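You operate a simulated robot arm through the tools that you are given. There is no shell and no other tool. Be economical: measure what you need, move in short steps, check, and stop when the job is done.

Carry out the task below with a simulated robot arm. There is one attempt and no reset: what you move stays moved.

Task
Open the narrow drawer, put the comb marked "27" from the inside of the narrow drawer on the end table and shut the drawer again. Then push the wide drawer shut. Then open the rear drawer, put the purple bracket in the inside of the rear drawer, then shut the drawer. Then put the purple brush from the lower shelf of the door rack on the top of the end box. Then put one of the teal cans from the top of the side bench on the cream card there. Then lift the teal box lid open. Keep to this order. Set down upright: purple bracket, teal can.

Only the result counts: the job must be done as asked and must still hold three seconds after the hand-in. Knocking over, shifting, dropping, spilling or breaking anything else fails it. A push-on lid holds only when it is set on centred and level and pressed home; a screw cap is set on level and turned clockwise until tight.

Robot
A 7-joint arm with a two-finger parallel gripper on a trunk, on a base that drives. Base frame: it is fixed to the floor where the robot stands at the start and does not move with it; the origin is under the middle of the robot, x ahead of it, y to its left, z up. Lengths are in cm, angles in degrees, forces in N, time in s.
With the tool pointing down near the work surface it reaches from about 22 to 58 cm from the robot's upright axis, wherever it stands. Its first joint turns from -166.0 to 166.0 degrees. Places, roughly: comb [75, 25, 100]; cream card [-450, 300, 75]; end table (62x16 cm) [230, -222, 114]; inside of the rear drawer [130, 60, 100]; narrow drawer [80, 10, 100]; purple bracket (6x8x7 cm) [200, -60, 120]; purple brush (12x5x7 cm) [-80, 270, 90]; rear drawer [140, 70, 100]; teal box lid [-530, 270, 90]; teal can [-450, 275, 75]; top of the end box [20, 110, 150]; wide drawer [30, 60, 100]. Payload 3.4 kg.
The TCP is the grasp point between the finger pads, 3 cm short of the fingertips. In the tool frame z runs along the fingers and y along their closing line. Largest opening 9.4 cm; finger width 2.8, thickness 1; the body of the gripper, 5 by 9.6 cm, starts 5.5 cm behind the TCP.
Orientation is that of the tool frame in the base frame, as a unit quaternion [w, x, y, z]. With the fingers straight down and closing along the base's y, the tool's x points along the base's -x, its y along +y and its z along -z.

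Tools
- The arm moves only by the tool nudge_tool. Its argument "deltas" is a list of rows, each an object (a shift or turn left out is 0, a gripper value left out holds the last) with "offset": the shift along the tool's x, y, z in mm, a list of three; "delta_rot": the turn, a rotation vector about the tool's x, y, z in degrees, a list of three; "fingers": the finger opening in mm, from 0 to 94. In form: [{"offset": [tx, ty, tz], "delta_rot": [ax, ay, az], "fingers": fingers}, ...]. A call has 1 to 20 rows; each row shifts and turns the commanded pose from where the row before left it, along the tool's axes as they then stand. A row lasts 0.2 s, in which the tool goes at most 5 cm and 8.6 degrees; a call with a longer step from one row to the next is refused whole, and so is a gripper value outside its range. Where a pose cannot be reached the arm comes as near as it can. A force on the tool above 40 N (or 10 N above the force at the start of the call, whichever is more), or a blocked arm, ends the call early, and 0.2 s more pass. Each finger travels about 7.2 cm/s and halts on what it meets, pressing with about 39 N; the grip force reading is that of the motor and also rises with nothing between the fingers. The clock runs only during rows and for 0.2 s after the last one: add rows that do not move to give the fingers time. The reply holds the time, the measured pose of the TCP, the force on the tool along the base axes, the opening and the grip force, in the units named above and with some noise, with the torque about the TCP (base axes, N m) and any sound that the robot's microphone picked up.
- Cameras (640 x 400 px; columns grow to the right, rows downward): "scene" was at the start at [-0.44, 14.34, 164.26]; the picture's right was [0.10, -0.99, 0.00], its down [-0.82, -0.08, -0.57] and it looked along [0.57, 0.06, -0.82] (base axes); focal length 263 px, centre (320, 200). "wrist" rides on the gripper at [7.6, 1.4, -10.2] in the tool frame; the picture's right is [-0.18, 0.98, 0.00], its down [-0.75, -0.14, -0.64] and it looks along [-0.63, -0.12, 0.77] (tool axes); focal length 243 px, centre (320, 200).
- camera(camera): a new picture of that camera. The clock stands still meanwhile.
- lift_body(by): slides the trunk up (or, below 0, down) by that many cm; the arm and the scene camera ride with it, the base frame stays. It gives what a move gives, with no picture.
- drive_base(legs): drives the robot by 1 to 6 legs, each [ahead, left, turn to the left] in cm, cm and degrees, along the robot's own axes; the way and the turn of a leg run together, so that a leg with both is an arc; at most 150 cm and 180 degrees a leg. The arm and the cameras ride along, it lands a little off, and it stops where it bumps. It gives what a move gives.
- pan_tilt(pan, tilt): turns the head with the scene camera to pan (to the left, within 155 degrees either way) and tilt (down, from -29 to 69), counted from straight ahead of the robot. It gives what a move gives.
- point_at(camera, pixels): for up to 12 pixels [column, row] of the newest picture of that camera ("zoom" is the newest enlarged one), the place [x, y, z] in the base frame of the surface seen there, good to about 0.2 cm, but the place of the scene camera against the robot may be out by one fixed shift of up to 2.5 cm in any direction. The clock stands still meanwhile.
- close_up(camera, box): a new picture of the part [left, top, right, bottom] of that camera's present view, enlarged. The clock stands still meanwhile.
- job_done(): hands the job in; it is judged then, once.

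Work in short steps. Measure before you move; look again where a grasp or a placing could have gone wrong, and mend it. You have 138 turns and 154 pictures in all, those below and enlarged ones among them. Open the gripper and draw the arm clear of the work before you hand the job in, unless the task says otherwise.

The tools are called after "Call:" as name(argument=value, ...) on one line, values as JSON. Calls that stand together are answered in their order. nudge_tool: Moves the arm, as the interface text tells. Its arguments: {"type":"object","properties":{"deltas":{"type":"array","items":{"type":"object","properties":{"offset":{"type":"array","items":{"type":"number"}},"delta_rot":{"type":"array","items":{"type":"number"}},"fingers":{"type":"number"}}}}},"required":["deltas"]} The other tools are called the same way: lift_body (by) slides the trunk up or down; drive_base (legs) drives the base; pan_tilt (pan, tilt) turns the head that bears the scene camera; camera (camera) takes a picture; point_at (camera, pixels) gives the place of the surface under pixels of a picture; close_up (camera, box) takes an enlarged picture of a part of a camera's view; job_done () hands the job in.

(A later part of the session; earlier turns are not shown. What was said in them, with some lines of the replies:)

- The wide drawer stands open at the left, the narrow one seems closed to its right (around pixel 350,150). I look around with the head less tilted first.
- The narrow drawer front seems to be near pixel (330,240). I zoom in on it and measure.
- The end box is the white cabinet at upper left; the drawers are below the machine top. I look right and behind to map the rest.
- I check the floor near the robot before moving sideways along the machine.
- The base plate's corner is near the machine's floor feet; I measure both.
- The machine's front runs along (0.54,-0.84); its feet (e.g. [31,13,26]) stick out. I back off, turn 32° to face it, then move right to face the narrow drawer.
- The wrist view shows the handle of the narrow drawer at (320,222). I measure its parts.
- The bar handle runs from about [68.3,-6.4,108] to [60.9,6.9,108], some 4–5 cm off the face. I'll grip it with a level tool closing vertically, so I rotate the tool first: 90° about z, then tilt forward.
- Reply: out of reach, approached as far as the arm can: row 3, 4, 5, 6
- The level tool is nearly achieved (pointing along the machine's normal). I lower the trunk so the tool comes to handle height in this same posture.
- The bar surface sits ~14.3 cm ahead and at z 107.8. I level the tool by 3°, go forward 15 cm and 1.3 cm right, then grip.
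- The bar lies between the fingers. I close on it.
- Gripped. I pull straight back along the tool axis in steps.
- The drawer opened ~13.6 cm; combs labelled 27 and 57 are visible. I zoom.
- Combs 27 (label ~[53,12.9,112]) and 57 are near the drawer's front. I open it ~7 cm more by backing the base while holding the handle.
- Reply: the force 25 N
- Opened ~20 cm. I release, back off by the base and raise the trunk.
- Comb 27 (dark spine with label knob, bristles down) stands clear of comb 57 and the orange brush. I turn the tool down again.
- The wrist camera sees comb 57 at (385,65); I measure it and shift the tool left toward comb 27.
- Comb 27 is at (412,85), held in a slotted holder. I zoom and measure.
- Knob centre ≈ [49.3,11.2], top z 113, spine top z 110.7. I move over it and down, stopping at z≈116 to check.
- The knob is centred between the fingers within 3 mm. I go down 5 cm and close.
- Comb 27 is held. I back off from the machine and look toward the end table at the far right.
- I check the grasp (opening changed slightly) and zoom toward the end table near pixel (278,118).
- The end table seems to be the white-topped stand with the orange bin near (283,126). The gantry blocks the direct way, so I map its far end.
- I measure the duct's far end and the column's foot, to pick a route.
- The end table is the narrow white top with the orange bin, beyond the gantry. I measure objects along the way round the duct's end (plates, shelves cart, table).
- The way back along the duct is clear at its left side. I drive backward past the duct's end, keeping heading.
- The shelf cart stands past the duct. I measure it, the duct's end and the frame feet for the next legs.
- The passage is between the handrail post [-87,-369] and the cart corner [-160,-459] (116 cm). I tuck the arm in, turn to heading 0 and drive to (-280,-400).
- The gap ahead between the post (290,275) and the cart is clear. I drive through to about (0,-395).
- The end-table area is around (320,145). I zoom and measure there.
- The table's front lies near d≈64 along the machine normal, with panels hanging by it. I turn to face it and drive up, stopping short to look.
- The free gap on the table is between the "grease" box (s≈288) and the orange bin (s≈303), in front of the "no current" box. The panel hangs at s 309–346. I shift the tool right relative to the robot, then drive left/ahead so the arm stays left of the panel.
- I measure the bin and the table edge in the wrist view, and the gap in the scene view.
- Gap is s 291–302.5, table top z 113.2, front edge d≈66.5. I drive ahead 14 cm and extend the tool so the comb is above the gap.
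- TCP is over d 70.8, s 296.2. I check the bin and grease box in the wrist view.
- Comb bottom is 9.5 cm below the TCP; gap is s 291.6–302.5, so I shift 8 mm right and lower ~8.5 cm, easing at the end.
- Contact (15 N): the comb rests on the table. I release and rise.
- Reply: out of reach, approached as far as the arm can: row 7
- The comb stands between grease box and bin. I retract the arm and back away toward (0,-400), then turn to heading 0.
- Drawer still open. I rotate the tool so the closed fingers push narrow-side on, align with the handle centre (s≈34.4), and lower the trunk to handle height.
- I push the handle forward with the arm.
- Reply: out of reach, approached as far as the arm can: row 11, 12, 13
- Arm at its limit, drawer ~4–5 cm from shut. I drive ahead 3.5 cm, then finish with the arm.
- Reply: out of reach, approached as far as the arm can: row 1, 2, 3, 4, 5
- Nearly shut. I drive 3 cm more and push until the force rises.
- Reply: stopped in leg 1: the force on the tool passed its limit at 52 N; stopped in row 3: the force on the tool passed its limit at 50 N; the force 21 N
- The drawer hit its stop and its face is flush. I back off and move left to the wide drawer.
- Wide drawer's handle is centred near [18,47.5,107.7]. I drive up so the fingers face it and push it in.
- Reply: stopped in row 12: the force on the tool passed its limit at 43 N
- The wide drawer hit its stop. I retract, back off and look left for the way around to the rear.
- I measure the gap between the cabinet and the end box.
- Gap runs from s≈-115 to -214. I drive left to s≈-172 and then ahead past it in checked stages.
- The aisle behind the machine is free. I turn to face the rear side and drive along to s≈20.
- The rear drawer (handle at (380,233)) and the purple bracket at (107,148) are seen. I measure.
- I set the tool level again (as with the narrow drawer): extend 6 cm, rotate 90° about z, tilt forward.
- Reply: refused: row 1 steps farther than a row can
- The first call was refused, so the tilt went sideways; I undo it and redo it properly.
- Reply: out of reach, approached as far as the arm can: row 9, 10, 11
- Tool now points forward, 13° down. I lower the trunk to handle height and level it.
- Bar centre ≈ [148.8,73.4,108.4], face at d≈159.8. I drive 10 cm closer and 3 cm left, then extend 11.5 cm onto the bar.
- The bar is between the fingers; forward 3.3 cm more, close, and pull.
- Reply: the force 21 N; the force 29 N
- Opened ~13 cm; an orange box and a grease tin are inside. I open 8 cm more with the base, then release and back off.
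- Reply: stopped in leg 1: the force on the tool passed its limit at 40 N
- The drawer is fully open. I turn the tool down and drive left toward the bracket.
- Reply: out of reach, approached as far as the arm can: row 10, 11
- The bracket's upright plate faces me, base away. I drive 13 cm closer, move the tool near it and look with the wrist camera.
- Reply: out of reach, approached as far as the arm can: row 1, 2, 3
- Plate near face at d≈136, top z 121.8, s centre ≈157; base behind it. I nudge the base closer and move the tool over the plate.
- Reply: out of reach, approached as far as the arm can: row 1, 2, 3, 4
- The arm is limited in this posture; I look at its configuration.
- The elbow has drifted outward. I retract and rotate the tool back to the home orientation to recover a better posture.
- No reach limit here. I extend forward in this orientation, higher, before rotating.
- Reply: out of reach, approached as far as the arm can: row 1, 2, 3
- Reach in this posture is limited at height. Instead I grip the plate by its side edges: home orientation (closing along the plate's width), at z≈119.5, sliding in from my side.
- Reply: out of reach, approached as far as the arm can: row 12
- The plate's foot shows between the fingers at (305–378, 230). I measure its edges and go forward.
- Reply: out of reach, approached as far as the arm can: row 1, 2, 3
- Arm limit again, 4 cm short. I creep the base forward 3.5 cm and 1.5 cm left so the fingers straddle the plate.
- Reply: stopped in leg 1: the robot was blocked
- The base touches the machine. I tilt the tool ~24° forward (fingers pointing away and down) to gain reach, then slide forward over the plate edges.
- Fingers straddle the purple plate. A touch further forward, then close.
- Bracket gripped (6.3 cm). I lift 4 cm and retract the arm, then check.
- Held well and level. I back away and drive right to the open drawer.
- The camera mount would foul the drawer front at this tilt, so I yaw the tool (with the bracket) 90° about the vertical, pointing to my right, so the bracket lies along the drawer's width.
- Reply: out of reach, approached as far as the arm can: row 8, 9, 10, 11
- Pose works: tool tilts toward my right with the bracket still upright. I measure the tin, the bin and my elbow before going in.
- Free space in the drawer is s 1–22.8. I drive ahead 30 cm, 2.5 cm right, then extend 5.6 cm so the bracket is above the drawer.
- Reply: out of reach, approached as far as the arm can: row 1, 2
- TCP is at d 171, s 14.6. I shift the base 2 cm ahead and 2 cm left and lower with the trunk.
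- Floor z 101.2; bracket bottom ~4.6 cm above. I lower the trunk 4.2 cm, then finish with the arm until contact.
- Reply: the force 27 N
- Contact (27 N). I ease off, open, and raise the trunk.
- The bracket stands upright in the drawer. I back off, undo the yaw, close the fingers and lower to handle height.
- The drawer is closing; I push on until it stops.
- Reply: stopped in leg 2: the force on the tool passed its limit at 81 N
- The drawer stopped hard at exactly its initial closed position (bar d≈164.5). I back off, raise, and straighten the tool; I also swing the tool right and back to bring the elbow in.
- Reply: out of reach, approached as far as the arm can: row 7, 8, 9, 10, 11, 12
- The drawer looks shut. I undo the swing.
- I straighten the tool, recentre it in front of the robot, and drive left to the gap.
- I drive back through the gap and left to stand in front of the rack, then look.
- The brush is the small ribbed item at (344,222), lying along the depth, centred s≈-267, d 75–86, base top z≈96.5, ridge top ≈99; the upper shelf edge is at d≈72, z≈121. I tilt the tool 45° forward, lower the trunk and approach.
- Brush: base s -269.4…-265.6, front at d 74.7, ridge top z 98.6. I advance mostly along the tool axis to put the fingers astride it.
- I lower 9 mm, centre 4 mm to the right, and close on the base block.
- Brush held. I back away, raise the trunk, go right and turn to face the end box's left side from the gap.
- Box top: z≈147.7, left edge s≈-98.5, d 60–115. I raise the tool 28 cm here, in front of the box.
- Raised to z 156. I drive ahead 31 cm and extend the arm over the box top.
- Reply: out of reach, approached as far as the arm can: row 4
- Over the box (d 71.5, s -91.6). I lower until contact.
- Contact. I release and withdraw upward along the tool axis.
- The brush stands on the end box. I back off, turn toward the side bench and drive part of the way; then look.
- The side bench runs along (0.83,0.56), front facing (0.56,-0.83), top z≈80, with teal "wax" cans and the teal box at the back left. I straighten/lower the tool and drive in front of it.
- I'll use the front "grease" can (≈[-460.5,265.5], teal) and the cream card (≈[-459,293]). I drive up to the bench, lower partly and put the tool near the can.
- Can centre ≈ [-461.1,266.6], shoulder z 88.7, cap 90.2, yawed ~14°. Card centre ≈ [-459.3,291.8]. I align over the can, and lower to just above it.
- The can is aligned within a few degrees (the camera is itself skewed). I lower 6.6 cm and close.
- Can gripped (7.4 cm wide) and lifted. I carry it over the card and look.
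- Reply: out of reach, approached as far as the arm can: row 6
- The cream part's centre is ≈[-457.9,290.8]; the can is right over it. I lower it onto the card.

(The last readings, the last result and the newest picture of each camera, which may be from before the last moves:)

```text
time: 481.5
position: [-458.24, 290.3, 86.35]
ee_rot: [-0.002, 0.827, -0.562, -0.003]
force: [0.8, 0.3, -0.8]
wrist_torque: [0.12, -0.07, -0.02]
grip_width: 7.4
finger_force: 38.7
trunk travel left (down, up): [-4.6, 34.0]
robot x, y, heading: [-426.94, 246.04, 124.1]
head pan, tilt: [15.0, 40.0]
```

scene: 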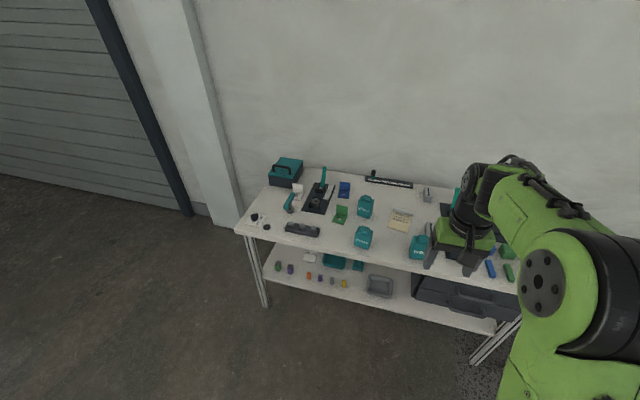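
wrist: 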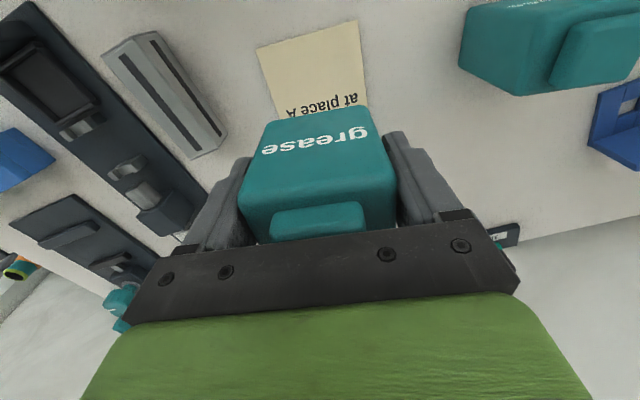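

Contact is just starting (weight is off). 2 mm more, release, rise.

Call:
nudge_tool(deltas=[{"offset": [0, 0, 1.5]}, {"fingers": 80}, {"fingers": 90}, {"fingers": 90}, {"offset": [0, 0, -30]}, {"offset": [0, 0, -40]}, {"offset": [0, 0, -40]}])

Call:
camera(camera="wrist")

```text
time: 483.1
position: [-458.13, 290.14, 97.36]
ee_rot: [-0.002, 0.827, -0.562, -0.001]
force: [-0.6, -0.4, -0.1]
wrist_torque: [0.0, 0.01, 0.0]
grip_width: 8.97
finger_force: 0.0
trunk travel left (down, up): [-4.6, 34.0]
robot x, y, heading: [-427.21, 245.69, 123.8]
head pan, tilt: [15.0, 40.0]
```

```text
30 pictures are left
```

wrist: 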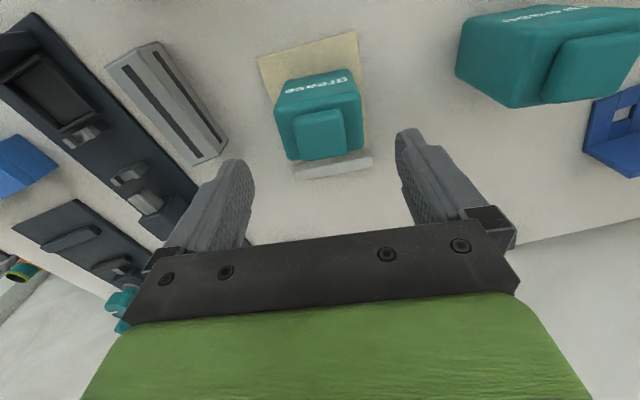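

The can stands on the card. Now the teal box: I raise the arm, back off a bit and look at it.

Call:
lift_body(by=25)

Call:
drive_base(legs=[[-20, 0, 0], [0, 60, 0]])

Call:
pan_tilt(pan=5, tilt=40)

Call:
camera(camera="scene")

```text
time: 485.7
position: [-458.27, 290.05, 122.2]
ee_rot: [-0.002, 0.826, -0.563, -0.002]
force: [0.0, -0.3, 1.0]
wrist_torque: [-0.03, -0.01, -0.02]
grip_width: 8.96
finger_force: 0.1
trunk travel left (down, up): [-29.6, 9.0]
robot x, y, heading: [-427.54, 246.51, 124.0]
head pan, tilt: [15.0, 40.0]
```

```text
time: 490.3
position: [-496.73, 240.21, 122.29]
ee_rot: [-0.002, 0.828, -0.561, -0.003]
force: [-1.0, -0.7, -0.4]
wrist_torque: [0.02, -0.05, 0.03]
grip_width: 9.02
finger_force: 0.0
trunk travel left (down, up): [-29.6, 9.0]
robot x, y, heading: [-465.63, 196.25, 124.0]
head pan, tilt: [15.0, 40.0]
```

```text
time: 491.0
position: [-496.68, 240.07, 122.32]
ee_rot: [-0.001, 0.827, -0.562, -0.003]
force: [0.7, -0.3, -0.4]
wrist_torque: [0.01, 0.0, 0.02]
grip_width: 9.0
finger_force: 0.1
trunk travel left (down, up): [-29.6, 9.0]
robot x, y, heading: [-465.61, 196.45, 124.2]
head pan, tilt: [5.0, 40.0]
```

```text
29 pictures are left
```

scene: 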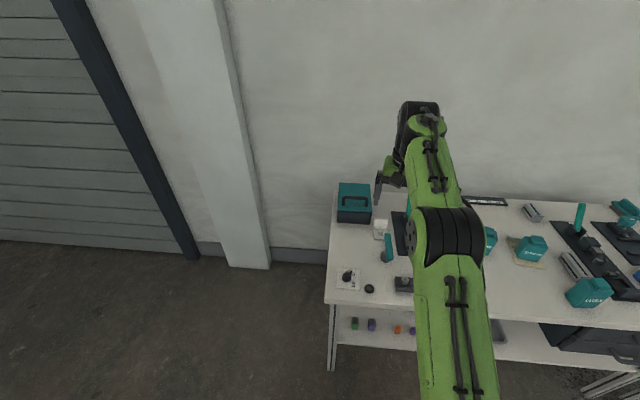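

Call:
close_up(camera="scene", box=[310, 165, 410, 245])

Call:
point_at(camera="scene", pixels=[[341, 185], [370, 185], [339, 209], [370, 210], [355, 190], [354, 203], [354, 216], [345, 203], [363, 203], [328, 298], [240, 262], [380, 225]])

```text
5.00 times, centred on (360, 205) of scene
```

zoom: 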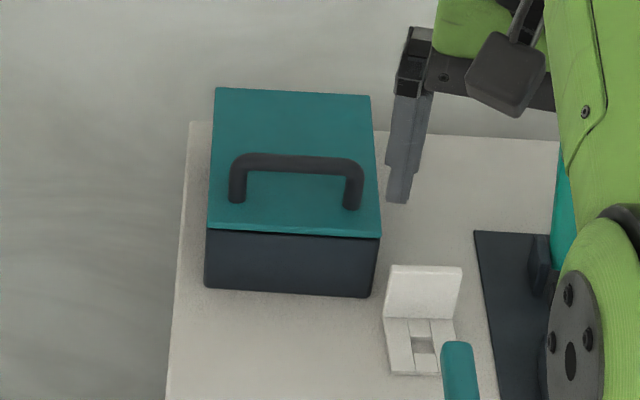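

```text
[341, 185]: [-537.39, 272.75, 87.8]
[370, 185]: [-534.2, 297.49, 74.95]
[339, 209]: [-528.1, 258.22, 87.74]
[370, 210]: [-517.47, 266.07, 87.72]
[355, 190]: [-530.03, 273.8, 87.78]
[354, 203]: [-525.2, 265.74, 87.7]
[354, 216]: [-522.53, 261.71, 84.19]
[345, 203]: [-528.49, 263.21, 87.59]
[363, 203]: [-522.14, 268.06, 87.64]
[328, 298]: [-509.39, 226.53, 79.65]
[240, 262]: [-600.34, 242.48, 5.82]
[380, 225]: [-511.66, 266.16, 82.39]
```

The lid's bail handle lies near its front edge, hinge at the back. I'll stand beside the bench's left end, facing the wall direction. First I reorient the tool, shift it right, and drive there.

Call:
nudge_tool(deltas=[{"delta_rot": [0, 0, -7], "fingers": 50}, {"delta_rot": [0, 0, -7]}, {"offset": [25, -40, 0]}, {"offset": [25, -40, 0]}, {"offset": [25, -40, 0]}, {"offset": [25, -40, 0]}, {"offset": [25, -40, 0]}, {"offset": [25, -40, 0]}, {"offset": [25, -40, 0]}, {"offset": [25, -40, 0]}])

Call:
drive_base(legs=[[0, 49, 0], [56, 0, 0]])

Call:
camera(camera="wrist")

Call:
camera(camera="scene")

```text
time: 493.2
position: [-458.99, 242.78, 122.5]
ee_rot: [-0.001, 0.889, -0.457, -0.002]
force: [0.3, 0.0, 0.9]
wrist_torque: [0.01, 0.05, 0.01]
grip_width: 4.99
finger_force: 0.1
trunk travel left (down, up): [-29.6, 9.0]
robot x, y, heading: [-465.74, 196.17, 124.2]
head pan, tilt: [5.0, 40.0]
```

```text
time: 498.9
position: [-531.53, 261.43, 122.52]
ee_rot: [-0.002, 0.891, -0.453, -0.001]
force: [-1.3, 1.0, 0.1]
wrist_torque: [0.02, -0.03, 0.01]
grip_width: 5.0
finger_force: 0.0
trunk travel left (down, up): [-29.6, 9.0]
robot x, y, heading: [-537.64, 214.65, 124.1]
head pan, tilt: [5.0, 40.0]
```

```text
27 pictures are left
```

wrist: 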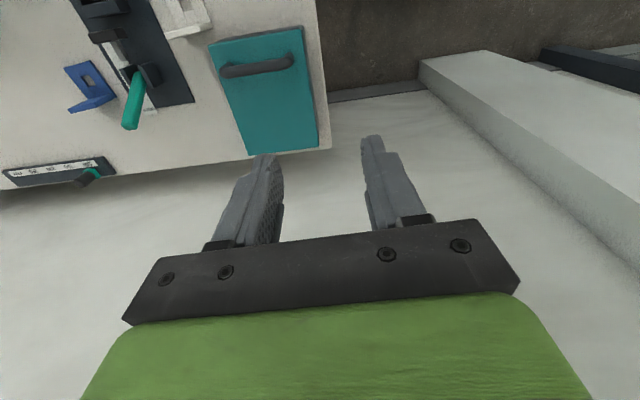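

```text
26 pictures are left
```

scene: 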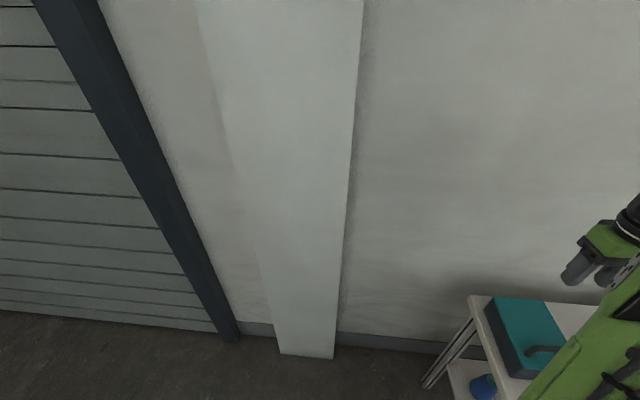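

Call:
point_at(camera="wrist", pixels=[[257, 68], [228, 72], [286, 62], [210, 47], [302, 30], [248, 150], [316, 143], [245, 85], [285, 90], [260, 110], [255, 68]])

Call:
close_up(camera="wrist", box=[190, 10, 350, 170])

```text
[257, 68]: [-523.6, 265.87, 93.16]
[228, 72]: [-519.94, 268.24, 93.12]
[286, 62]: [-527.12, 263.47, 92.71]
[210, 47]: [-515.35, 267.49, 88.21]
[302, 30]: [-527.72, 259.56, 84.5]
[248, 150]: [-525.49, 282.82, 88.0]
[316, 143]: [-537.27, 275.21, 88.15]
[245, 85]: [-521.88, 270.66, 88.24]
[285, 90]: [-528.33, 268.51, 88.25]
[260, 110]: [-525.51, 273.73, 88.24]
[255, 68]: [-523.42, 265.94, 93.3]
```

```text
2.50 times, centred on (270, 90) of wrist
```

zoom: 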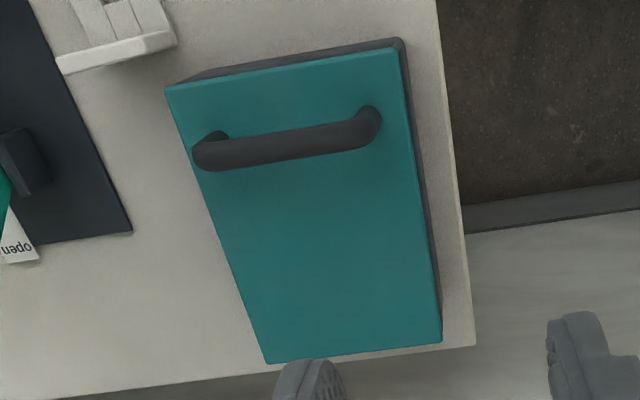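

Bar centre [-523.6,265.9,92.5]; hinge edge 15 cm behind it. I align the tool over the bar with the fingers closing front-to-back, move the base 10 cm ahead, and lower to just above.

Call:
nudge_tool(deltas=[{"offset": [36, -30, 0]}, {"offset": [36, -30, 0]}, {"offset": [36, -30, 0]}, {"delta_rot": [0, 0, 8.5]}, {"delta_rot": [0, 0, 8.5]}, {"delta_rot": [0, 0, 8.5]}, {"delta_rot": [0, 0, 8.5]}, {"delta_rot": [0, 0, 8.5]}, {"delta_rot": [0, 0, 8.5]}, {"delta_rot": [0, 0, 8.5]}, {"delta_rot": [0, 0, 8.5]}, {"delta_rot": [0, 0, 8.5]}, {"delta_rot": [0, 0, 8.5]}, {"delta_rot": [0, 0, 5]}])

Call:
drive_base(legs=[[10, 0, 0]])

Call:
lift_body(by=-22)

Call:
camera(camera="wrist")

```text
time: 501.9
position: [-517.94, 257.98, 122.35]
ee_rot: [0.0, -0.309, 0.951, 0.002]
force: [-0.1, -0.3, -0.8]
wrist_torque: [0.01, -0.03, 0.0]
grip_width: 5.0
finger_force: 0.2
trunk travel left (down, up): [-29.6, 9.0]
robot x, y, heading: [-537.78, 214.84, 124.2]
head pan, tilt: [5.0, 40.0]
```

```text
time: 503.1
position: [-523.84, 266.53, 122.5]
ee_rot: [0.0, -0.31, 0.951, 0.002]
force: [-1.0, 0.9, -0.1]
wrist_torque: [-0.01, -0.01, 0.03]
grip_width: 5.03
finger_force: 0.0
trunk travel left (down, up): [-29.6, 9.0]
robot x, y, heading: [-543.52, 223.03, 124.5]
head pan, tilt: [5.0, 40.0]
```

```text
time: 505.4
position: [-523.71, 266.52, 100.35]
ee_rot: [0.0, -0.31, 0.951, 0.003]
force: [-0.1, -0.1, -0.4]
wrist_torque: [0.0, 0.01, 0.0]
grip_width: 5.0
finger_force: 0.1
trunk travel left (down, up): [-7.6, 31.0]
robot x, y, heading: [-543.37, 223.11, 124.5]
head pan, tilt: [5.0, 40.0]
```

```text
24 pictures are left
```

wrist: 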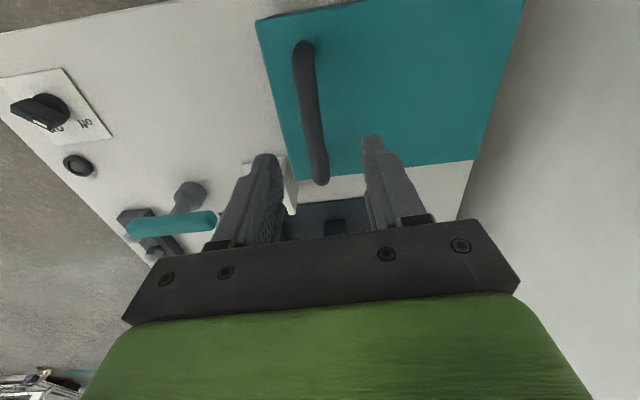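

Aligned. I lower 6.5 cm, 5 mm toward me, and close on the bar.

Call:
nudge_tool(deltas=[{"offset": [0, -5, 30]}, {"offset": [0, 0, 30]}, {"offset": [0, 0, 5]}, {"fingers": 25}, {"fingers": 0}, {"fingers": 0}, {"fingers": 0}])

```text
time: 507.0
position: [-523.36, 266.04, 93.87]
ee_rot: [0.0, -0.308, 0.951, 0.002]
force: [-0.3, -2.0, -2.9]
wrist_torque: [-0.05, -0.05, -1.42]
grip_width: 1.65
finger_force: 44.6
trunk travel left (down, up): [-7.6, 31.0]
robot x, y, heading: [-543.51, 223.61, 124.6]
head pan, tilt: [5.0, 40.0]
```

Gripped (1.65 cm). I lift the handle along its arc about the rear hinge to ~40°, the tool kept vertical so the bar turns between the pads.

Call:
nudge_tool(deltas=[{"offset": [0, 5, -13]}, {"offset": [0, 5.6, -12.7]}, {"offset": [0, 7.2, -12]}, {"offset": [0, 7.8, -11.4]}, {"offset": [0, 9, -10.5]}, {"offset": [0, 9.8, -10]}, {"offset": [0, 10.7, -8.8]}, {"offset": [0, 11.3, -8.1]}])

Call:
camera(camera="wrist")

```text
time: 508.5
position: [-525.53, 269.49, 101.52]
ee_rot: [0.003, -0.302, 0.953, 0.005]
force: [3.3, -10.9, 9.9]
wrist_torque: [-0.61, 0.18, -1.5]
grip_width: 1.64
finger_force: 44.8
trunk travel left (down, up): [-7.6, 31.0]
robot x, y, heading: [-543.52, 223.43, 124.4]
head pan, tilt: [5.0, 40.0]
stopped in row 7: the force on the tool passed its limit at 43 N (the readings are from after the stop); the commanded pose is now the measured one
```

```text
23 pictures are left
```

wrist: 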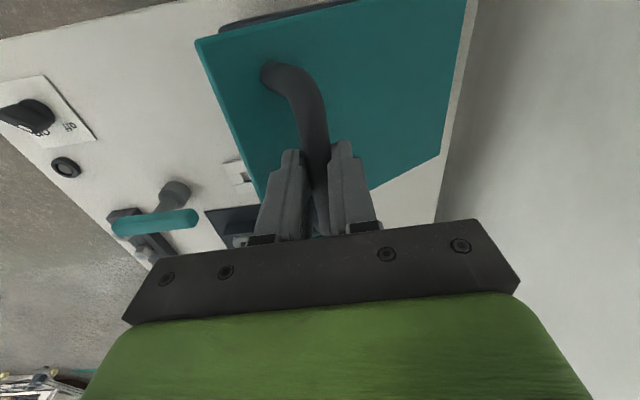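

The lid is at ~32° and the resistance comes from the bar turning in the grip. I continue with the tool rotating along with the lid about its hinge.

Call:
nudge_tool(deltas=[{"offset": [0, 11.7, -9.1], "delta_rot": [5, 0, 0]}, {"offset": [0, 11.7, -9.1], "delta_rot": [5, 0, 0]}, {"offset": [0, 11.7, -9.1], "delta_rot": [5, 0, 0]}, {"offset": [0, 11.7, -9.1], "delta_rot": [5, 0, 0]}, {"offset": [0, 11.7, -9.1], "delta_rot": [5, 0, 0]}, {"offset": [0, 11.7, -9.1], "delta_rot": [5, 0, 0]}])

Call:
camera(camera="wrist")

```text
time: 509.9
position: [-526.51, 270.83, 102.82]
ee_rot: [0.022, -0.304, 0.951, -0.055]
force: [20.4, -14.9, 21.0]
wrist_torque: [-0.15, -0.79, -1.23]
grip_width: 1.61
finger_force: 44.8
out of reach, approached as far as the arm can: row 2, 3, 4, 5, 6
trunk travel left (down, up): [-7.6, 31.0]
robot x, y, heading: [-543.43, 223.42, 124.4]
head pan, tilt: [5.0, 40.0]
```

```text
22 pictures are left
```

wrist: 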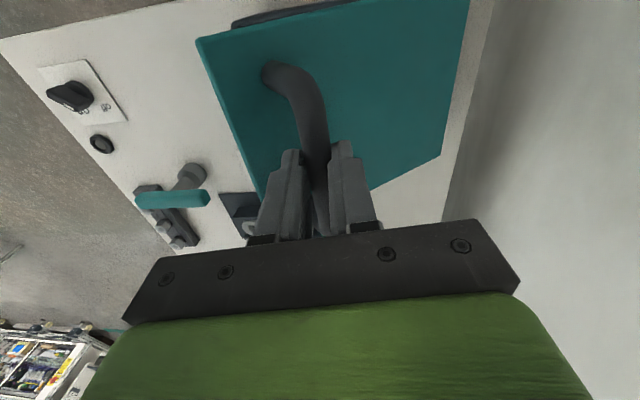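

Tilting further back is out of reach, and the arm is at its height limit; so I keep the arm fixed and follow the arc with small alternating trunk lifts and base steps.

Call:
lift_body(by=0.5)

Call:
drive_base(legs=[[0.9, 0, 0]])

Call:
lift_body(by=0.5)

Call:
drive_base(legs=[[0.9, 0, 0]])

Call:
lift_body(by=0.4)

Call:
drive_base(legs=[[0.9, 0, 0]])

Call:
lift_body(by=0.4)

Call:
drive_base(legs=[[1.0, 0, 0]])

Call:
camera(camera="wrist")

Call:
camera(camera="scene")

```text
time: 510.4
position: [-526.83, 271.12, 103.21]
ee_rot: [0.021, -0.307, 0.95, -0.058]
force: [13.2, -2.0, 11.0]
wrist_torque: [0.07, -0.54, -1.23]
grip_width: 1.62
finger_force: 44.9
trunk travel left (down, up): [-8.1, 30.5]
robot x, y, heading: [-543.69, 223.57, 124.3]
head pan, tilt: [5.0, 40.0]
```

```text
time: 511.6
position: [-527.04, 271.67, 103.58]
ee_rot: [0.024, -0.297, 0.953, -0.057]
force: [-0.2, -7.6, 5.5]
wrist_torque: [-0.13, -0.31, -1.45]
grip_width: 1.61
finger_force: 45.4
trunk travel left (down, up): [-8.1, 30.5]
robot x, y, heading: [-543.81, 223.83, 124.5]
head pan, tilt: [5.0, 40.0]
stopped in leg 1: the force on the tool passed its limit at 40 N (the readings are from after the stop); the commanded pose is now the measured one
```

```text
time: 512.2
position: [-527.27, 271.87, 103.81]
ee_rot: [0.023, -0.301, 0.951, -0.058]
force: [-5.2, -0.4, -8.2]
wrist_torque: [0.09, 0.03, -1.31]
grip_width: 1.64
finger_force: 44.8
trunk travel left (down, up): [-8.6, 30.0]
robot x, y, heading: [-543.82, 224.04, 124.2]
head pan, tilt: [5.0, 40.0]
```

```text
time: 512.9
position: [-527.61, 272.19, 104.23]
ee_rot: [0.024, -0.299, 0.952, -0.054]
force: [2.4, -7.6, 15.0]
wrist_torque: [-0.42, 0.49, -1.39]
grip_width: 1.6
finger_force: 45.5
trunk travel left (down, up): [-8.6, 30.0]
robot x, y, heading: [-544.77, 224.95, 124.2]
head pan, tilt: [5.0, 40.0]
```

```text
time: 513.5
position: [-527.69, 272.5, 104.43]
ee_rot: [0.023, -0.3, 0.952, -0.057]
force: [-6.5, -1.6, -10.3]
wrist_torque: [-0.04, 0.17, -1.43]
grip_width: 1.59
finger_force: 44.8
trunk travel left (down, up): [-9.0, 29.6]
robot x, y, heading: [-544.36, 224.69, 124.4]
head pan, tilt: [5.0, 40.0]
```

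```text
time: 514.2
position: [-528.08, 272.88, 104.7]
ee_rot: [0.026, -0.299, 0.952, -0.054]
force: [1.0, -6.6, 15.6]
wrist_torque: [-0.26, 0.4, -1.36]
grip_width: 1.62
finger_force: 44.4
trunk travel left (down, up): [-9.0, 29.6]
robot x, y, heading: [-544.72, 225.02, 124.4]
head pan, tilt: [5.0, 40.0]
```

```text
time: 514.7
position: [-528.17, 273.2, 104.81]
ee_rot: [0.024, -0.299, 0.952, -0.057]
force: [-8.0, -2.1, -12.3]
wrist_torque: [-0.06, 0.23, -1.45]
grip_width: 1.6
finger_force: 44.8
trunk travel left (down, up): [-9.4, 29.2]
robot x, y, heading: [-545.09, 225.67, 124.1]
head pan, tilt: [5.0, 40.0]
```

```text
time: 515.5
position: [-528.53, 273.77, 105.29]
ee_rot: [0.027, -0.299, 0.952, -0.053]
force: [0.0, -5.5, 14.2]
wrist_torque: [-0.14, 0.18, -1.34]
grip_width: 1.59
finger_force: 44.8
trunk travel left (down, up): [-9.4, 29.2]
robot x, y, heading: [-545.38, 226.25, 124.3]
head pan, tilt: [5.0, 40.0]
```

```text
21 pictures are left
```

wrist: 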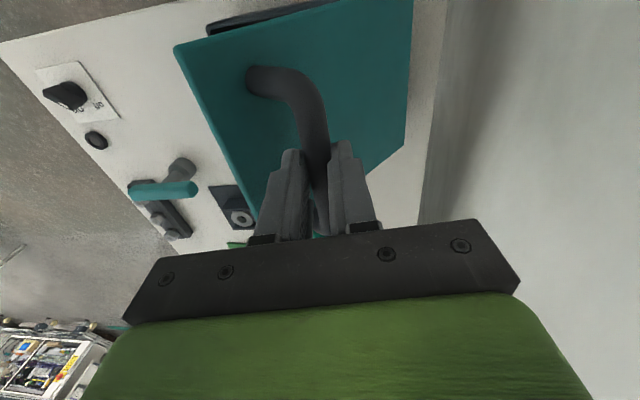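

```text
20 pictures are left
```

scene: 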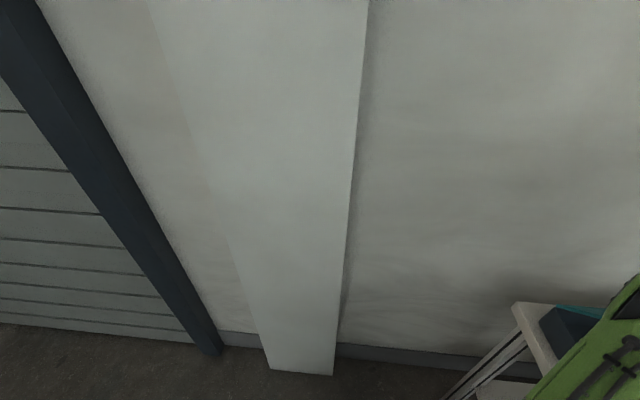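

The bar pivots well and the lid is at ~55°. I continue the same way through vertical.

Call:
lift_body(by=0.4)

Call:
drive_base(legs=[[1.3, 0, 0]])

Call:
lift_body(by=0.4)

Call:
drive_base(legs=[[1.3, 0, 0]])

Call:
lift_body(by=0.3)

Call:
drive_base(legs=[[1.3, 0, 0]])

Call:
lift_body(by=0.2)

Call:
drive_base(legs=[[1.3, 0, 0]])

Call:
lift_body(by=0.1)

Call:
drive_base(legs=[[1.3, 0, 0]])

Call:
drive_base(legs=[[1.3, 0, 0]])

Call:
camera(camera="wrist")

```text
time: 516.0
position: [-528.87, 274.0, 105.41]
ee_rot: [0.026, -0.299, 0.952, -0.056]
force: [-8.5, -1.8, -14.3]
wrist_torque: [-0.07, 0.27, -1.45]
grip_width: 1.58
finger_force: 44.9
trunk travel left (down, up): [-9.8, 28.8]
robot x, y, heading: [-545.55, 226.34, 124.3]
head pan, tilt: [5.0, 40.0]
```

```text
time: 516.8
position: [-529.21, 274.86, 105.81]
ee_rot: [0.029, -0.298, 0.953, -0.05]
force: [-2.0, -5.7, 16.5]
wrist_torque: [0.18, -0.28, -1.24]
grip_width: 1.61
finger_force: 44.9
trunk travel left (down, up): [-9.8, 28.8]
robot x, y, heading: [-546.21, 227.22, 124.2]
head pan, tilt: [5.0, 40.0]
```

```text
time: 517.3
position: [-529.26, 275.16, 105.86]
ee_rot: [0.026, -0.298, 0.953, -0.054]
force: [-8.8, -4.3, -16.0]
wrist_torque: [-0.1, 0.3, -1.42]
grip_width: 1.59
finger_force: 44.9
trunk travel left (down, up): [-10.2, 28.4]
robot x, y, heading: [-546.43, 227.31, 124.3]
head pan, tilt: [5.0, 40.0]
```

```text
time: 518.1
position: [-530.09, 275.93, 106.37]
ee_rot: [0.03, -0.298, 0.953, -0.049]
force: [-5.3, -3.8, 8.5]
wrist_torque: [0.13, -0.09, -1.24]
grip_width: 1.6
finger_force: 45.0
trunk travel left (down, up): [-10.2, 28.4]
robot x, y, heading: [-546.63, 228.47, 124.1]
head pan, tilt: [5.0, 40.0]
```

```text
time: 518.6
position: [-530.15, 276.11, 106.47]
ee_rot: [0.028, -0.298, 0.953, -0.053]
force: [-9.0, -5.9, -16.3]
wrist_torque: [-0.07, 0.12, -1.45]
grip_width: 1.57
finger_force: 45.4
trunk travel left (down, up): [-10.5, 28.1]
robot x, y, heading: [-546.82, 228.42, 124.3]
head pan, tilt: [5.0, 40.0]
```

```text
time: 519.3
position: [-530.73, 277.16, 106.67]
ee_rot: [0.032, -0.298, 0.953, -0.049]
force: [-5.3, -3.1, 6.6]
wrist_torque: [0.11, -0.17, -1.21]
grip_width: 1.6
finger_force: 45.0
trunk travel left (down, up): [-10.5, 28.1]
robot x, y, heading: [-547.55, 229.74, 124.3]
head pan, tilt: [5.0, 40.0]
```

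```text
time: 519.9
position: [-530.74, 277.07, 106.7]
ee_rot: [0.03, -0.297, 0.953, -0.051]
force: [-6.0, -6.0, -13.8]
wrist_torque: [0.07, -0.21, -1.39]
grip_width: 1.63
finger_force: 44.7
trunk travel left (down, up): [-10.7, 27.9]
robot x, y, heading: [-547.83, 229.34, 124.5]
head pan, tilt: [5.0, 40.0]
```

```text
time: 520.6
position: [-531.47, 278.29, 106.99]
ee_rot: [0.033, -0.298, 0.953, -0.046]
force: [-5.7, -2.3, 3.6]
wrist_torque: [0.07, -0.16, -1.23]
grip_width: 1.59
finger_force: 45.2
trunk travel left (down, up): [-10.7, 27.9]
robot x, y, heading: [-548.35, 230.57, 124.2]
head pan, tilt: [5.0, 40.0]
```

```text
time: 521.1
position: [-531.59, 278.25, 106.92]
ee_rot: [0.032, -0.296, 0.953, -0.049]
force: [-6.0, -5.0, -7.8]
wrist_torque: [0.3, -0.52, -1.36]
grip_width: 1.59
finger_force: 45.5
trunk travel left (down, up): [-10.8, 27.8]
robot x, y, heading: [-548.64, 230.64, 124.3]
head pan, tilt: [5.0, 40.0]
```

```text
time: 521.9
position: [-532.18, 279.36, 107.12]
ee_rot: [0.033, -0.298, 0.953, -0.047]
force: [-3.9, -1.8, 4.4]
wrist_torque: [-0.04, -0.1, -1.27]
grip_width: 1.57
finger_force: 44.8
trunk travel left (down, up): [-10.8, 27.8]
robot x, y, heading: [-549.33, 231.84, 124.5]
head pan, tilt: [5.0, 40.0]
```

```text
time: 522.6
position: [-532.83, 280.38, 107.14]
ee_rot: [0.033, -0.298, 0.953, -0.047]
force: [-2.4, -0.7, 5.1]
wrist_torque: [0.02, -0.07, -1.28]
grip_width: 1.63
finger_force: 44.9
trunk travel left (down, up): [-10.8, 27.8]
robot x, y, heading: [-550.15, 232.54, 124.2]
head pan, tilt: [5.0, 40.0]
```

```text
19 pictures are left
```

wrist: 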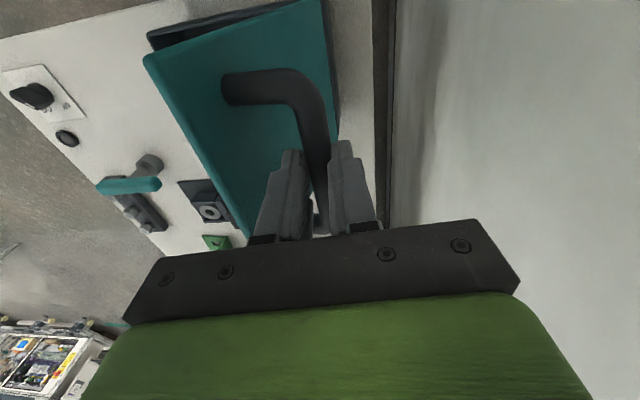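

The lid is near vertical (~82°). I go ~4 cm further past vertical, lowering slightly.

Call:
drive_base(legs=[[1.3, 0, 0]])

Call:
lift_body(by=-0.2)

Call:
drive_base(legs=[[1.3, 0, 0]])

Call:
lift_body(by=-0.3)

Call:
drive_base(legs=[[1.3, 0, 0]])

Call:
lift_body(by=-0.3)

Call:
drive_base(legs=[[0.8, 0, 0]])

Call:
pan_tilt(pan=-50, tilt=55)

Call:
camera(camera="scene")

Call:
camera(camera="wrist")

```text
time: 523.4
position: [-533.65, 281.49, 107.17]
ee_rot: [0.033, -0.297, 0.953, -0.047]
force: [-3.4, -0.9, -1.3]
wrist_torque: [0.04, -0.13, -1.27]
grip_width: 1.61
finger_force: 45.1
trunk travel left (down, up): [-10.8, 27.8]
robot x, y, heading: [-550.59, 233.69, 124.4]
head pan, tilt: [5.0, 40.0]
```

```text
time: 523.9
position: [-533.64, 281.43, 107.07]
ee_rot: [0.035, -0.296, 0.954, -0.045]
force: [0.5, 6.0, 20.6]
wrist_torque: [-0.13, 0.46, -1.49]
grip_width: 1.61
finger_force: 45.4
trunk travel left (down, up): [-10.6, 28.0]
robot x, y, heading: [-550.6, 234.02, 124.3]
head pan, tilt: [5.0, 40.0]
```

```text
time: 524.7
position: [-534.23, 282.62, 106.85]
ee_rot: [0.032, -0.297, 0.953, -0.048]
force: [0.7, 1.1, 4.3]
wrist_torque: [0.18, -0.44, -1.19]
grip_width: 1.6
finger_force: 45.4
trunk travel left (down, up): [-10.6, 28.0]
robot x, y, heading: [-551.51, 235.03, 124.4]
head pan, tilt: [5.0, 40.0]
```

```text
time: 525.2
position: [-534.26, 282.45, 106.86]
ee_rot: [0.035, -0.296, 0.954, -0.045]
force: [0.2, 7.8, 28.7]
wrist_torque: [0.22, -0.14, -1.39]
grip_width: 1.6
finger_force: 45.1
trunk travel left (down, up): [-10.3, 28.3]
robot x, y, heading: [-551.2, 234.84, 124.2]
head pan, tilt: [5.0, 40.0]
```

```text
time: 526.0
position: [-535.0, 283.6, 106.49]
ee_rot: [0.032, -0.297, 0.953, -0.05]
force: [1.4, 2.9, 5.2]
wrist_torque: [0.24, -0.5, -1.2]
grip_width: 1.59
finger_force: 45.7
trunk travel left (down, up): [-10.3, 28.3]
robot x, y, heading: [-552.23, 235.9, 124.7]
head pan, tilt: [5.0, 40.0]
```

```text
time: 526.5
position: [-535.02, 283.62, 106.48]
ee_rot: [0.034, -0.296, 0.954, -0.046]
force: [0.8, 9.2, 27.6]
wrist_torque: [0.24, -0.14, -1.43]
grip_width: 1.58
finger_force: 44.8
trunk travel left (down, up): [-10.0, 28.6]
robot x, y, heading: [-552.24, 236.33, 124.3]
head pan, tilt: [5.0, 40.0]
```

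```text
time: 527.2
position: [-535.47, 284.34, 106.17]
ee_rot: [0.031, -0.297, 0.953, -0.049]
force: [0.5, 8.0, 12.8]
wrist_torque: [0.44, -0.64, -1.17]
grip_width: 1.6
finger_force: 45.5
trunk travel left (down, up): [-10.0, 28.6]
robot x, y, heading: [-552.45, 236.51, 124.3]
head pan, tilt: [5.0, 40.0]
```

```text
time: 528.5
position: [-535.42, 284.27, 106.04]
ee_rot: [0.031, -0.296, 0.953, -0.05]
force: [-2.7, 1.6, 0.5]
wrist_torque: [0.16, -0.18, -1.27]
grip_width: 1.6
finger_force: 44.6
trunk travel left (down, up): [-10.0, 28.6]
robot x, y, heading: [-552.54, 236.82, 124.6]
head pan, tilt: [-50.0, 55.0]
```

```text
18 pictures are left
```

scene: 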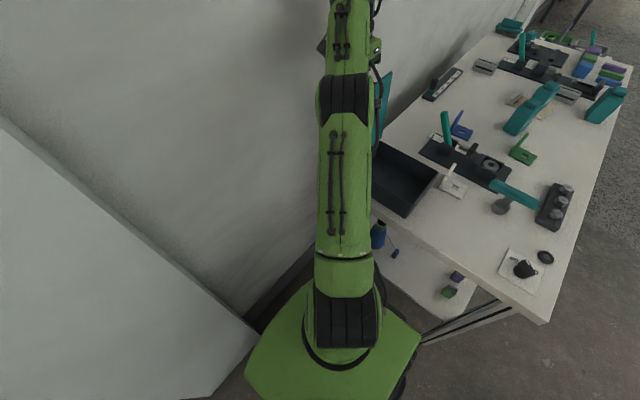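

```text
17 pictures are left
5 turns are left
```

wrist: 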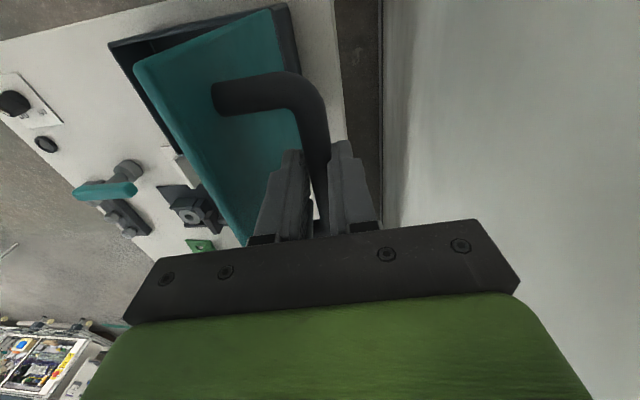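

The lid is open past vertical (~98°) and the arc is descending. I release, raise straight up, and look.

Call:
nudge_tool(deltas=[{"fingers": 25}, {"fingers": 35}, {"fingers": 42}, {"fingers": 42}])

Call:
lift_body(by=16)

Call:
camera(camera="wrist")

Call:
camera(camera="scene")

```text
time: 529.5
position: [-535.39, 284.36, 106.09]
ee_rot: [0.031, -0.297, 0.953, -0.05]
force: [-0.1, 0.5, 0.4]
wrist_torque: [0.01, -0.03, -0.04]
grip_width: 4.21
finger_force: 0.1
trunk travel left (down, up): [-10.0, 28.6]
robot x, y, heading: [-552.7, 236.98, 124.2]
head pan, tilt: [-50.0, 55.0]
```

```text
time: 531.3
position: [-535.38, 284.2, 122.09]
ee_rot: [0.031, -0.298, 0.953, -0.051]
force: [-0.4, 0.0, 0.0]
wrist_torque: [0.0, 0.01, 0.02]
grip_width: 4.2
finger_force: 0.1
trunk travel left (down, up): [-26.0, 12.6]
robot x, y, heading: [-552.65, 236.84, 124.3]
head pan, tilt: [-50.0, 55.0]
```

```text
16 pictures are left
```

wrist: 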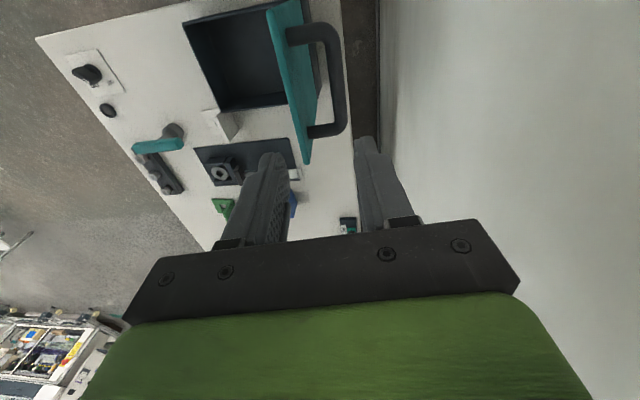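

```text
15 pictures are left
4 turns are left
```

scene: 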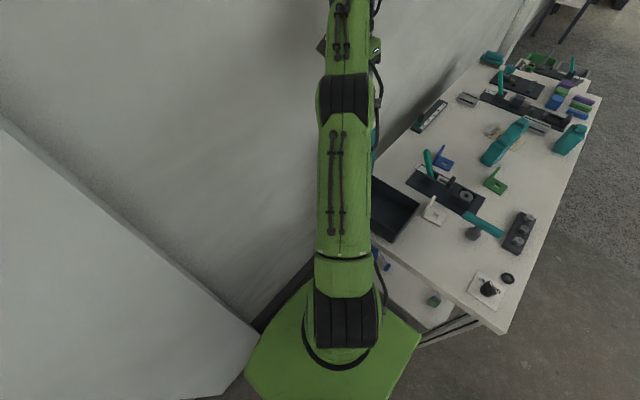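

The lid stands open by itself. I draw the arm clear by backing away, and take a last look.

Call:
lift_body(by=8)

Call:
drive_base(legs=[[-60, 0, 0]])

Call:
pan_tilt(pan=-25, tilt=35)

Call:
camera(camera="scene")

```text
time: 532.5
position: [-535.53, 284.21, 130.12]
ee_rot: [0.031, -0.297, 0.953, -0.049]
force: [0.6, -0.7, 0.4]
wrist_torque: [0.0, -0.02, 0.0]
grip_width: 4.2
finger_force: 0.0
trunk travel left (down, up): [-34.0, 4.6]
robot x, y, heading: [-552.39, 236.53, 124.3]
head pan, tilt: [-50.0, 55.0]
```

```text
time: 535.9
position: [-501.5, 234.59, 130.17]
ee_rot: [0.031, -0.299, 0.952, -0.05]
force: [0.4, -0.8, -0.5]
wrist_torque: [0.03, 0.05, 0.0]
grip_width: 4.21
finger_force: 0.0
trunk travel left (down, up): [-34.0, 4.6]
robot x, y, heading: [-518.42, 186.82, 124.7]
head pan, tilt: [-50.0, 55.0]
```

```text
time: 536.8
position: [-501.5, 234.57, 130.11]
ee_rot: [0.031, -0.299, 0.952, -0.05]
force: [0.2, 0.3, -0.9]
wrist_torque: [-0.03, -0.02, -0.01]
grip_width: 4.21
finger_force: 0.0
trunk travel left (down, up): [-34.0, 4.6]
robot x, y, heading: [-518.76, 186.75, 124.9]
head pan, tilt: [-25.0, 35.0]
```

```text
14 pictures are left
3 turns are left
```

scene: 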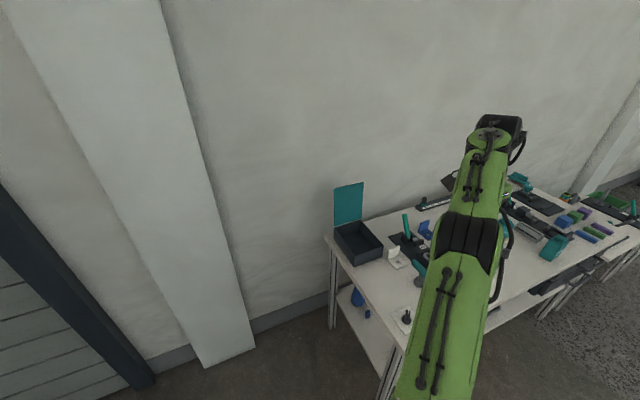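

The lid stays open at (348,205), the gripper is open and the arm is clear of the work, so I hand the job in.

Call:
job_done()

```text
The job is handed in.
```

I did every step in the order you gave and handed the job in; I have not seen the verdict.

- **Comb 27:** it stands on the end table between the grease box and the orange bin. The narrow drawer is shut again.
- **Wide drawer:** pushed in until it hit its stop.
- **Purple bracket:** it stands upright inside the rear drawer. I pushed that drawer back to its starting position and it would go no further, though a small gap still showed around its front, as it did before I opened it.
- **Purple brush:** it stands on top of the end box.
- **Teal can:** one of the two grease cans stands upright on the cream card.
- **Teal box lid:** open a little past vertical, and it held after I let go.

While positioning for the bracket, the base touched the rear of the machine and stopped; I saw nothing shifted.
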